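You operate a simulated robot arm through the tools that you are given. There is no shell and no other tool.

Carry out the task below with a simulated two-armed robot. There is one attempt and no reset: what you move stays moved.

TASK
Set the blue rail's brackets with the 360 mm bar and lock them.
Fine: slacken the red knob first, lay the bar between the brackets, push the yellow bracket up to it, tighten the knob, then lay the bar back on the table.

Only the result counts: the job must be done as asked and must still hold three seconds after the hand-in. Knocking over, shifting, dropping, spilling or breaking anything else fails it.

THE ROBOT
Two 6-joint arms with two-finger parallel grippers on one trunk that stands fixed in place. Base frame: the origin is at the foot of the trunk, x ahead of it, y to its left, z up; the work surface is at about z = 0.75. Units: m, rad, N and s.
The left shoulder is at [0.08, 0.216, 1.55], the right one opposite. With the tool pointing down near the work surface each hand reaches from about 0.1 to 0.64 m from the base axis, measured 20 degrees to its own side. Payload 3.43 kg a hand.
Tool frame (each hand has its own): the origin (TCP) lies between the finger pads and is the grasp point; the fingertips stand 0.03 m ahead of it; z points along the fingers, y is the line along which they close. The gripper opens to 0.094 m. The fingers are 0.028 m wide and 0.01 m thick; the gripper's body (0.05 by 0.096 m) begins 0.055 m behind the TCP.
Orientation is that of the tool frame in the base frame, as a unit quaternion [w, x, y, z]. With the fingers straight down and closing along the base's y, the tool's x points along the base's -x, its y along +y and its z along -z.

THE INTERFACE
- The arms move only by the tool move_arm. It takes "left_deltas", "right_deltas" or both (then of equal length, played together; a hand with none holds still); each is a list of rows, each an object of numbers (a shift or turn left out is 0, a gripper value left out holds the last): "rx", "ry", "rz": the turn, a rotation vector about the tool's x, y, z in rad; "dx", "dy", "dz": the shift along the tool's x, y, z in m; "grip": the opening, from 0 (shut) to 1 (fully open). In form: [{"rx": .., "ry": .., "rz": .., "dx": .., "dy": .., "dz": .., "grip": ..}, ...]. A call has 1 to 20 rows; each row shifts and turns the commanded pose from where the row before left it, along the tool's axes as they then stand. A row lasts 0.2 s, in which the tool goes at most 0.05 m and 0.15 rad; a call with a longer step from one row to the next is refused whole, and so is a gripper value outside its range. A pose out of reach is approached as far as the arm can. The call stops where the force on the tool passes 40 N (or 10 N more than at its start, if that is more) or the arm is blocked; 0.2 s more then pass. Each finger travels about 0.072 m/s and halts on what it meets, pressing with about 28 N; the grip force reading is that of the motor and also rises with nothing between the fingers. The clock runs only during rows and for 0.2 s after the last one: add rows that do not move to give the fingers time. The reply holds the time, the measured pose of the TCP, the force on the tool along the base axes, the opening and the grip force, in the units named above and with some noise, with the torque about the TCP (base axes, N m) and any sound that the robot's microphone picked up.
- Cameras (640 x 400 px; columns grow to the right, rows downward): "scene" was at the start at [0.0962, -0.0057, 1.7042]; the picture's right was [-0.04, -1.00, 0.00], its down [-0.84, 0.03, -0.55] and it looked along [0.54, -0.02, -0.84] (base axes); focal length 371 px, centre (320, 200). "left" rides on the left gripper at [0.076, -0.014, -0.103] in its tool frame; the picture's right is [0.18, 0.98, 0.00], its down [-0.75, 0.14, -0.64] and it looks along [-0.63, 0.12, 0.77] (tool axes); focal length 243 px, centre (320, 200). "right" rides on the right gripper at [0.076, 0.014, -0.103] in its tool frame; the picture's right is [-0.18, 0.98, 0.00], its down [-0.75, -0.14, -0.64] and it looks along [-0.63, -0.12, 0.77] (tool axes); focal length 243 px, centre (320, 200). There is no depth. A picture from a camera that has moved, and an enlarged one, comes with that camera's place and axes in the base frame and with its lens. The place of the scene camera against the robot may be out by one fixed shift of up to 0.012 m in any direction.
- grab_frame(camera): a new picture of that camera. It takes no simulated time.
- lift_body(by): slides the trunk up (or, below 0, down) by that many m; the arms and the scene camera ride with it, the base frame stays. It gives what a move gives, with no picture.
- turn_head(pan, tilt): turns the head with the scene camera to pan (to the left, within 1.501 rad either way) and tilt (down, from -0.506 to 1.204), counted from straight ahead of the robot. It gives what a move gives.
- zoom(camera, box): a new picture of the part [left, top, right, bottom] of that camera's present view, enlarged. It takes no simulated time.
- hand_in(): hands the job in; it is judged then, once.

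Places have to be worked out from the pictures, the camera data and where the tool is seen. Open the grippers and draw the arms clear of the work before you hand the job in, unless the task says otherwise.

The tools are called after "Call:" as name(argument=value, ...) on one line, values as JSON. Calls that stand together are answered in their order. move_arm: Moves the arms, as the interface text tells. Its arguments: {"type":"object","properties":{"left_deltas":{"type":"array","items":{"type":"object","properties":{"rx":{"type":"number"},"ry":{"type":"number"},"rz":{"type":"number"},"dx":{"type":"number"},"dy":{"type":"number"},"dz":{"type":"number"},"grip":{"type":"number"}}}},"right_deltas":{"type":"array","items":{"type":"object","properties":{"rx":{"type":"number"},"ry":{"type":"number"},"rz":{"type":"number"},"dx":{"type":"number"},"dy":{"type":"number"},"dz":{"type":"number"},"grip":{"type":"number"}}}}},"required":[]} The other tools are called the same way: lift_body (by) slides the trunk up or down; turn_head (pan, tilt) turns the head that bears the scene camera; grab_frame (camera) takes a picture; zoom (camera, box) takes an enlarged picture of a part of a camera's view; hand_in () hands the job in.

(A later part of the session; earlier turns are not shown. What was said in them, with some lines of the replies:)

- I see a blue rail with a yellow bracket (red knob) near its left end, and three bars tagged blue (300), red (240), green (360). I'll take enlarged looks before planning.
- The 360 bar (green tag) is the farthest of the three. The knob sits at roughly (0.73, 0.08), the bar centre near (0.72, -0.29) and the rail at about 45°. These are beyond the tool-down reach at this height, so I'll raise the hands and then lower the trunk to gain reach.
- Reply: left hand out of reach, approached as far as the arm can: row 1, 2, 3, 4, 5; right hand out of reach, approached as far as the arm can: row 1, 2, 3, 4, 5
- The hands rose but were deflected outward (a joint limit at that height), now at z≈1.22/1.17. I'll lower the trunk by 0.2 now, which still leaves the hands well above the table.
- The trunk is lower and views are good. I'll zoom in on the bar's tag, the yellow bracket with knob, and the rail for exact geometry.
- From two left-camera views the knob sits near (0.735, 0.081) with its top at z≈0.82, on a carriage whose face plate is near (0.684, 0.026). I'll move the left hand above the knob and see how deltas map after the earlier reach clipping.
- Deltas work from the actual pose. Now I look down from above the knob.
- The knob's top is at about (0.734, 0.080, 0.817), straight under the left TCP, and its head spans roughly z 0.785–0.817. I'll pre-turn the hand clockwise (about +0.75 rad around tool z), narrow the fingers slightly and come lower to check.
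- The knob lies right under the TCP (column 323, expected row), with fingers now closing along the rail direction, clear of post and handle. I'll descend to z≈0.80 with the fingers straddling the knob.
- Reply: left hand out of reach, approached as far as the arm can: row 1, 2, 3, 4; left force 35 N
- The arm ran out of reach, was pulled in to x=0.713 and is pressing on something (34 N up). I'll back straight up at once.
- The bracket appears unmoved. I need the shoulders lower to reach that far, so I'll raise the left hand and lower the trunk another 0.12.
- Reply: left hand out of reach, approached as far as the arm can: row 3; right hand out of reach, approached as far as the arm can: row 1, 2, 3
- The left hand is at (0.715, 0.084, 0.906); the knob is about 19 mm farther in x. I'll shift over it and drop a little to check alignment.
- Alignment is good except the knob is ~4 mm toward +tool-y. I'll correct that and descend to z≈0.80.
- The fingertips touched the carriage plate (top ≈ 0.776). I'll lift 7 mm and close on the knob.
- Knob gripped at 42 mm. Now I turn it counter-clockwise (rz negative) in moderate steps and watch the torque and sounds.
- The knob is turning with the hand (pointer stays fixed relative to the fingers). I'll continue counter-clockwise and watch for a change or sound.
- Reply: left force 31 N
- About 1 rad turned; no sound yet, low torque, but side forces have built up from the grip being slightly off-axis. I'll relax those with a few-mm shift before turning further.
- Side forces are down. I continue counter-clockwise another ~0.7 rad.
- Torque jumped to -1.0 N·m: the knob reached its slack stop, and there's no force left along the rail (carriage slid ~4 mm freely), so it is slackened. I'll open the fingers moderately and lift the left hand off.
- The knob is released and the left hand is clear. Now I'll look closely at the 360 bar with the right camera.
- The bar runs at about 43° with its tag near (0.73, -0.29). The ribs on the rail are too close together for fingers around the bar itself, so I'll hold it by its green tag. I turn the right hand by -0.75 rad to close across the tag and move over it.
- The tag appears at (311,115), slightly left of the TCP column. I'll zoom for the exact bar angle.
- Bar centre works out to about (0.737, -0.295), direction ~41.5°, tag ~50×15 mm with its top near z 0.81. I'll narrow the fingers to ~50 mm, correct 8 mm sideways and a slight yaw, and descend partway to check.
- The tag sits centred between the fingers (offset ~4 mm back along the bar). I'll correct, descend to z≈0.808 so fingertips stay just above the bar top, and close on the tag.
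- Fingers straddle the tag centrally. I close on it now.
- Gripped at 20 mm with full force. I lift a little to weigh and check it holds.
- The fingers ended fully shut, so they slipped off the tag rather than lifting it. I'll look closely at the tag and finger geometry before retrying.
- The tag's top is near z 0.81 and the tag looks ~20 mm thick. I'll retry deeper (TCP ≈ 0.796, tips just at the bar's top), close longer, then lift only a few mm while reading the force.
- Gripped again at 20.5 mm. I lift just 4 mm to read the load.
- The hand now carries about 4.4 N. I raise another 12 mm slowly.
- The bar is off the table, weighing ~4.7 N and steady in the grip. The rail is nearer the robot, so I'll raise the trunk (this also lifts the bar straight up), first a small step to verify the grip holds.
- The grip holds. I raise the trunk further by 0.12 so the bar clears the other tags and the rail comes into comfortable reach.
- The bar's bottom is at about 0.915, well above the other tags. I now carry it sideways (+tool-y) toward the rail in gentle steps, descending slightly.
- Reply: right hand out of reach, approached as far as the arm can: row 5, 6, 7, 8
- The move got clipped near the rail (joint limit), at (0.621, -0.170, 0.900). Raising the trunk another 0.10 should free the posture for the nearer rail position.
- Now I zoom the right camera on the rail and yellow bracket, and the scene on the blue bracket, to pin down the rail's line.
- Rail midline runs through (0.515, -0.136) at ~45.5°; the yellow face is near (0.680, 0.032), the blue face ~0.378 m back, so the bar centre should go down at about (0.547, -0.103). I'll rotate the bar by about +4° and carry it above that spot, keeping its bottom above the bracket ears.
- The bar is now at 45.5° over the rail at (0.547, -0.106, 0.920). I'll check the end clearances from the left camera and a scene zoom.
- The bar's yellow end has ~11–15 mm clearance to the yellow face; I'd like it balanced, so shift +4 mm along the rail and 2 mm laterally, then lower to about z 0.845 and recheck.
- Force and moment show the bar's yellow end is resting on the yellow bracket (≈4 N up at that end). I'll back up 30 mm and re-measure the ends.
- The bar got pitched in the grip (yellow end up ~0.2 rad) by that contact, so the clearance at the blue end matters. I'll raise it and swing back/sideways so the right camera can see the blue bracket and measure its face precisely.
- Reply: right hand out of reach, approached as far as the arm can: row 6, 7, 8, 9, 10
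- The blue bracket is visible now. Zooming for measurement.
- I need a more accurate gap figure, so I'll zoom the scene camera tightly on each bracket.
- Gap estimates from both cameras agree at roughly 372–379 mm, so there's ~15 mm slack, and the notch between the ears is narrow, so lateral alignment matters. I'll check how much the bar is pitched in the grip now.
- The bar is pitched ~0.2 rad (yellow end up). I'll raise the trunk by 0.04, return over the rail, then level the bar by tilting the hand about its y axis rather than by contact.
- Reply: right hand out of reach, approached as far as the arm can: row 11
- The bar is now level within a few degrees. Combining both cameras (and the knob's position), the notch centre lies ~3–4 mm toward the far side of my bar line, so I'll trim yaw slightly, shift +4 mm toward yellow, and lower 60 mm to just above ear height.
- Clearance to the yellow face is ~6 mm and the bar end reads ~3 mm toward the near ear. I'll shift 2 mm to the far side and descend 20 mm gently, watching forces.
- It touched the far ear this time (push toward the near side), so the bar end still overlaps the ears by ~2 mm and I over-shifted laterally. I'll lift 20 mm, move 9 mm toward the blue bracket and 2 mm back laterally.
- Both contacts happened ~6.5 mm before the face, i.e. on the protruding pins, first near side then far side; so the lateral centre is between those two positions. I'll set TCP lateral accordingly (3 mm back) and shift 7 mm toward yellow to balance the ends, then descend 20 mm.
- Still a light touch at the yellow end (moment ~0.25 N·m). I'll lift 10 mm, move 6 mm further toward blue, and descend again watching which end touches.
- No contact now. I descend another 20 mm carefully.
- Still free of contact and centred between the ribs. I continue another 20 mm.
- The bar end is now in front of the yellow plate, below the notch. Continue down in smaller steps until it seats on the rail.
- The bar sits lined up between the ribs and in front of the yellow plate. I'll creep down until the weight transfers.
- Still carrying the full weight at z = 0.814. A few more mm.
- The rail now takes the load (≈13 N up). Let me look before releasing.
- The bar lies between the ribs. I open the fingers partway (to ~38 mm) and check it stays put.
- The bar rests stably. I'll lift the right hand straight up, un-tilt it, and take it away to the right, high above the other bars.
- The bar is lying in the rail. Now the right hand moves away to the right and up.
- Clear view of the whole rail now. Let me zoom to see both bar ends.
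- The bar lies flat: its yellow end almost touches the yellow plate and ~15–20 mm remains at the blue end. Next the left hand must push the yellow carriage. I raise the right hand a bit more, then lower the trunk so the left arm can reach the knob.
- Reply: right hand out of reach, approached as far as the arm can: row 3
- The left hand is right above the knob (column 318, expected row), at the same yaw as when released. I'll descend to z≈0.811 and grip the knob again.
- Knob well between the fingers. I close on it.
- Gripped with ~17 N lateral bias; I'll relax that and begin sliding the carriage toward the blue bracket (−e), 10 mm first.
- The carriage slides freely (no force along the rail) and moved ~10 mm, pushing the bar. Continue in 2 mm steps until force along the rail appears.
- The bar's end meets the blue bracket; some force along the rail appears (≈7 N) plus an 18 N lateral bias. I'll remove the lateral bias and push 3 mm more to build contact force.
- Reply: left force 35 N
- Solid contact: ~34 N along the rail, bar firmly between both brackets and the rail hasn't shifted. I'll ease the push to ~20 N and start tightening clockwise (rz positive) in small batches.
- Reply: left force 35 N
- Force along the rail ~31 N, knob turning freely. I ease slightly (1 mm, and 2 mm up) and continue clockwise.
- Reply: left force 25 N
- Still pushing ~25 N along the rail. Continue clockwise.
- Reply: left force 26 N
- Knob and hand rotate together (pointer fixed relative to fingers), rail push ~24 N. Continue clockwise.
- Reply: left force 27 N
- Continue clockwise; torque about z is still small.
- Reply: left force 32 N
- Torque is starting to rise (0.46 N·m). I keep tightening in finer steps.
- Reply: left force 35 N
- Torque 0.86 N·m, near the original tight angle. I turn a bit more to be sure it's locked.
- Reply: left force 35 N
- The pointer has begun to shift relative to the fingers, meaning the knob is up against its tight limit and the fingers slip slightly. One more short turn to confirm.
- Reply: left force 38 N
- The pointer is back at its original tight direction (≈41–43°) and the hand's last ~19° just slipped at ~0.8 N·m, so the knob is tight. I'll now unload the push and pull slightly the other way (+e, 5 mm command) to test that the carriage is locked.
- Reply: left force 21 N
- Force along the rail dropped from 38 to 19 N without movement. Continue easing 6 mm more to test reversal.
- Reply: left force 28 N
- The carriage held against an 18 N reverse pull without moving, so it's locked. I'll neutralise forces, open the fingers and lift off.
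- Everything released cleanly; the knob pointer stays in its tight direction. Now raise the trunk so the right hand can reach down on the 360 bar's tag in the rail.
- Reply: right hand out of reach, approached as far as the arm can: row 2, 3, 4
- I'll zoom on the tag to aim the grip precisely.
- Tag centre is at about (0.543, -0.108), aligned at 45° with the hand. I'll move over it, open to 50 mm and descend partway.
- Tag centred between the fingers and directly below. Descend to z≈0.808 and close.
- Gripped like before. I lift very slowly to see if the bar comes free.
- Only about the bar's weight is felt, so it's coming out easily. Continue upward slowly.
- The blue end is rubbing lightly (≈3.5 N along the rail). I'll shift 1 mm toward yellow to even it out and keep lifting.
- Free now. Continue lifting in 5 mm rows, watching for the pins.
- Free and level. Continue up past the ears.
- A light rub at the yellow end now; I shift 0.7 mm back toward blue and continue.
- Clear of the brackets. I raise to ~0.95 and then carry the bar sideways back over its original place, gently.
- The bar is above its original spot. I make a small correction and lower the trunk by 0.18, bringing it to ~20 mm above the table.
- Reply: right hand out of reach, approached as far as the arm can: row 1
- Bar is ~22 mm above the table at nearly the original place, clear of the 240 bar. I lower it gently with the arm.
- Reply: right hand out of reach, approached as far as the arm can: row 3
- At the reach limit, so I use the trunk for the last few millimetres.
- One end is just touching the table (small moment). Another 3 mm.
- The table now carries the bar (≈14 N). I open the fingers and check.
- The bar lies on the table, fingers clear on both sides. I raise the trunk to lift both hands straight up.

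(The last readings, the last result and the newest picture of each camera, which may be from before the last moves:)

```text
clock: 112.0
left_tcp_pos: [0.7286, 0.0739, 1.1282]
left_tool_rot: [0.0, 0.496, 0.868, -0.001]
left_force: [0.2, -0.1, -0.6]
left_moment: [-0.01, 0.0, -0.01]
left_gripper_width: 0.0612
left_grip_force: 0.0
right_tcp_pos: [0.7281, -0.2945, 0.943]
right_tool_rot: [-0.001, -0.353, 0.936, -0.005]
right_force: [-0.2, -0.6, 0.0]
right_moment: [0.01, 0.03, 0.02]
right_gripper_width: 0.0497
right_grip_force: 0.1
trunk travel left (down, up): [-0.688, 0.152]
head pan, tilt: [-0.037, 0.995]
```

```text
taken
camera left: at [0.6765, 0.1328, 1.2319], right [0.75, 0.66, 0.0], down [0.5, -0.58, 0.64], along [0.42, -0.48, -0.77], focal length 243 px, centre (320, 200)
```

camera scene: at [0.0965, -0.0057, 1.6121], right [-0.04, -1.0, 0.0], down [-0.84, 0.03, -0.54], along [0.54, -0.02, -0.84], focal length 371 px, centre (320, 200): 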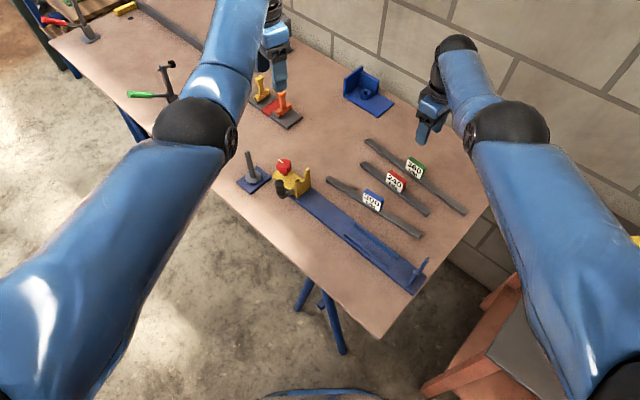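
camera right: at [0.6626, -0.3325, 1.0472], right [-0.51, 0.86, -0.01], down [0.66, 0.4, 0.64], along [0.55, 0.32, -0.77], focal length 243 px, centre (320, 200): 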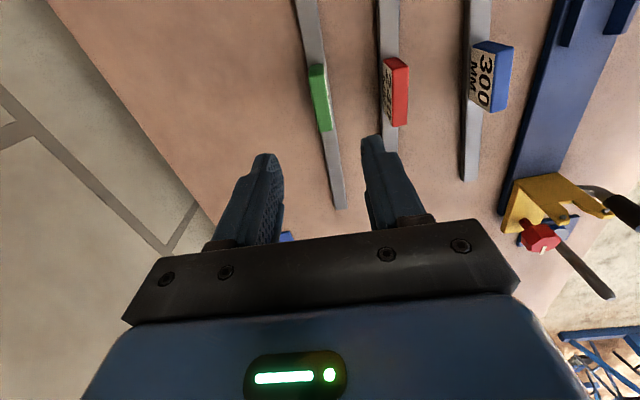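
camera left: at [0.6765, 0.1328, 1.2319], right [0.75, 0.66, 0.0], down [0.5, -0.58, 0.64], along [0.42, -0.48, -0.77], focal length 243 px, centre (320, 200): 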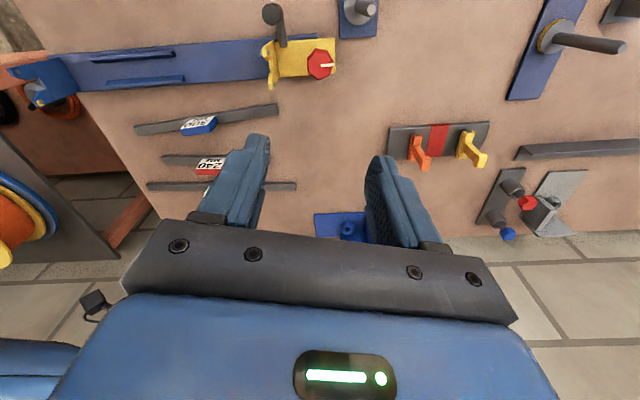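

The 360 bar is back on the table beside the others, the rail's bracket and knob are in place, and nothing else moved. I'll open both grippers fully and raise the hands further clear.

Call:
move_arm(left_deltas=[{"grip": 0.8}, {"grip": 1.0}, {"grip": 1.0}], right_deltas=[{"dz": -0.02, "grip": 0.8}, {"dz": -0.02, "grip": 1.0}, {"grip": 1.0}])

Call:
lift_body(by=0.15)

Call:
grab_frame(camera="scene")

Call:
zoom(camera="scene", box=[230, 150, 430, 310])

```text
clock: 112.8
left_tcp_pos: [0.7281, 0.0739, 1.1295]
left_tool_rot: [0.0, 0.496, 0.868, 0.0]
left_force: [0.0, 0.4, -0.5]
left_moment: [-0.03, 0.0, 0.03]
left_gripper_width: 0.0942
left_grip_force: 0.0
right_tcp_pos: [0.7265, -0.2931, 0.9836]
right_tool_rot: [-0.003, -0.354, 0.935, -0.003]
right_force: [1.0, 0.2, 0.1]
right_moment: [0.03, 0.01, 0.0]
right_gripper_width: 0.0942
right_grip_force: 0.1
trunk travel left (down, up): [-0.688, 0.152]
head pan, tilt: [-0.037, 0.995]
```

```text
clock: 114.5
left_tcp_pos: [0.727, 0.0736, 1.2788]
left_tool_rot: [0.0, 0.496, 0.868, 0.0]
left_force: [0.3, 0.0, 1.2]
left_moment: [0.0, -0.02, -0.01]
left_gripper_width: 0.0941
left_grip_force: 0.0
right_tcp_pos: [0.7279, -0.2933, 1.1336]
right_tool_rot: [-0.002, -0.354, 0.935, -0.005]
right_force: [0.4, 0.2, -0.9]
right_moment: [0.02, 0.01, -0.01]
right_gripper_width: 0.0941
right_grip_force: 0.1
trunk travel left (down, up): [-0.838, 0.002]
head pan, tilt: [-0.037, 0.995]
```

```text
taken
camera scene: at [0.0965, -0.0057, 1.7621], right [-0.04, -1.0, 0.0], down [-0.84, 0.03, -0.54], along [0.54, -0.02, -0.84], focal length 371 px, centre (320, 200)
```

scene: 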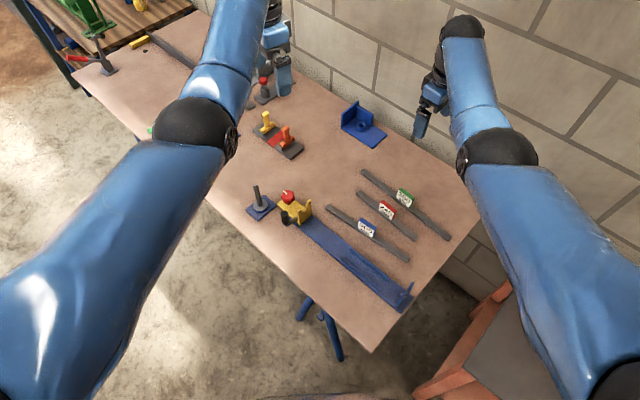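

```text
2.50 times, centred on (330, 230) of scene
camera zoom: at [0.0965, -0.0057, 1.7621], right [-0.04, -1.0, 0.0], down [-0.84, 0.03, -0.54], along [0.54, -0.02, -0.84], focal length 927 px, centre (295, 125)
```

zoom: 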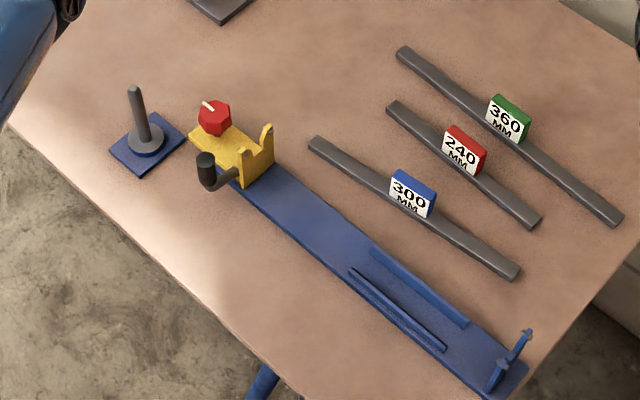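

The final view shows the yellow bracket set and locked, the 360 bar flat on the table in its old place, the other bars and stands undisturbed, and both grippers open and well clear. I hand the job in.

Call:
hand_in()

```text
The job is handed in.
```

I set the blue rail's brackets to the 360 mm bar and locked them. The bar is lying flat on the table, close to where it started. The job is handed in, but I haven't seen the judge's result.

- **Setting:** I slackened the knob and laid the bar between the brackets. I then pushed the yellow bracket until the bar was firmly against the blue one, at about 34 N. I kept pushing while I tightened.
- **Lock:** The knob is back at its original tight angle. After tightening, the yellow bracket held against an 18 N pull the other way.
- **Gap:** I didn't measure it directly. It relies on the bar having been pressed between the two brackets while the knob was tightened; when I lifted the bar out it rubbed lightly on both.
- **Contacts along the way:** The left fingers pressed briefly on the bracket (34 N) early on. While I was lowering the bar, its end touched the yellow bracket's ears a few times, and the bracket was already slack then. Both happened before the final setting.
- **Other objects:** The last pictures show the other bars and stands where they were. Both grippers are open and clear of the work.
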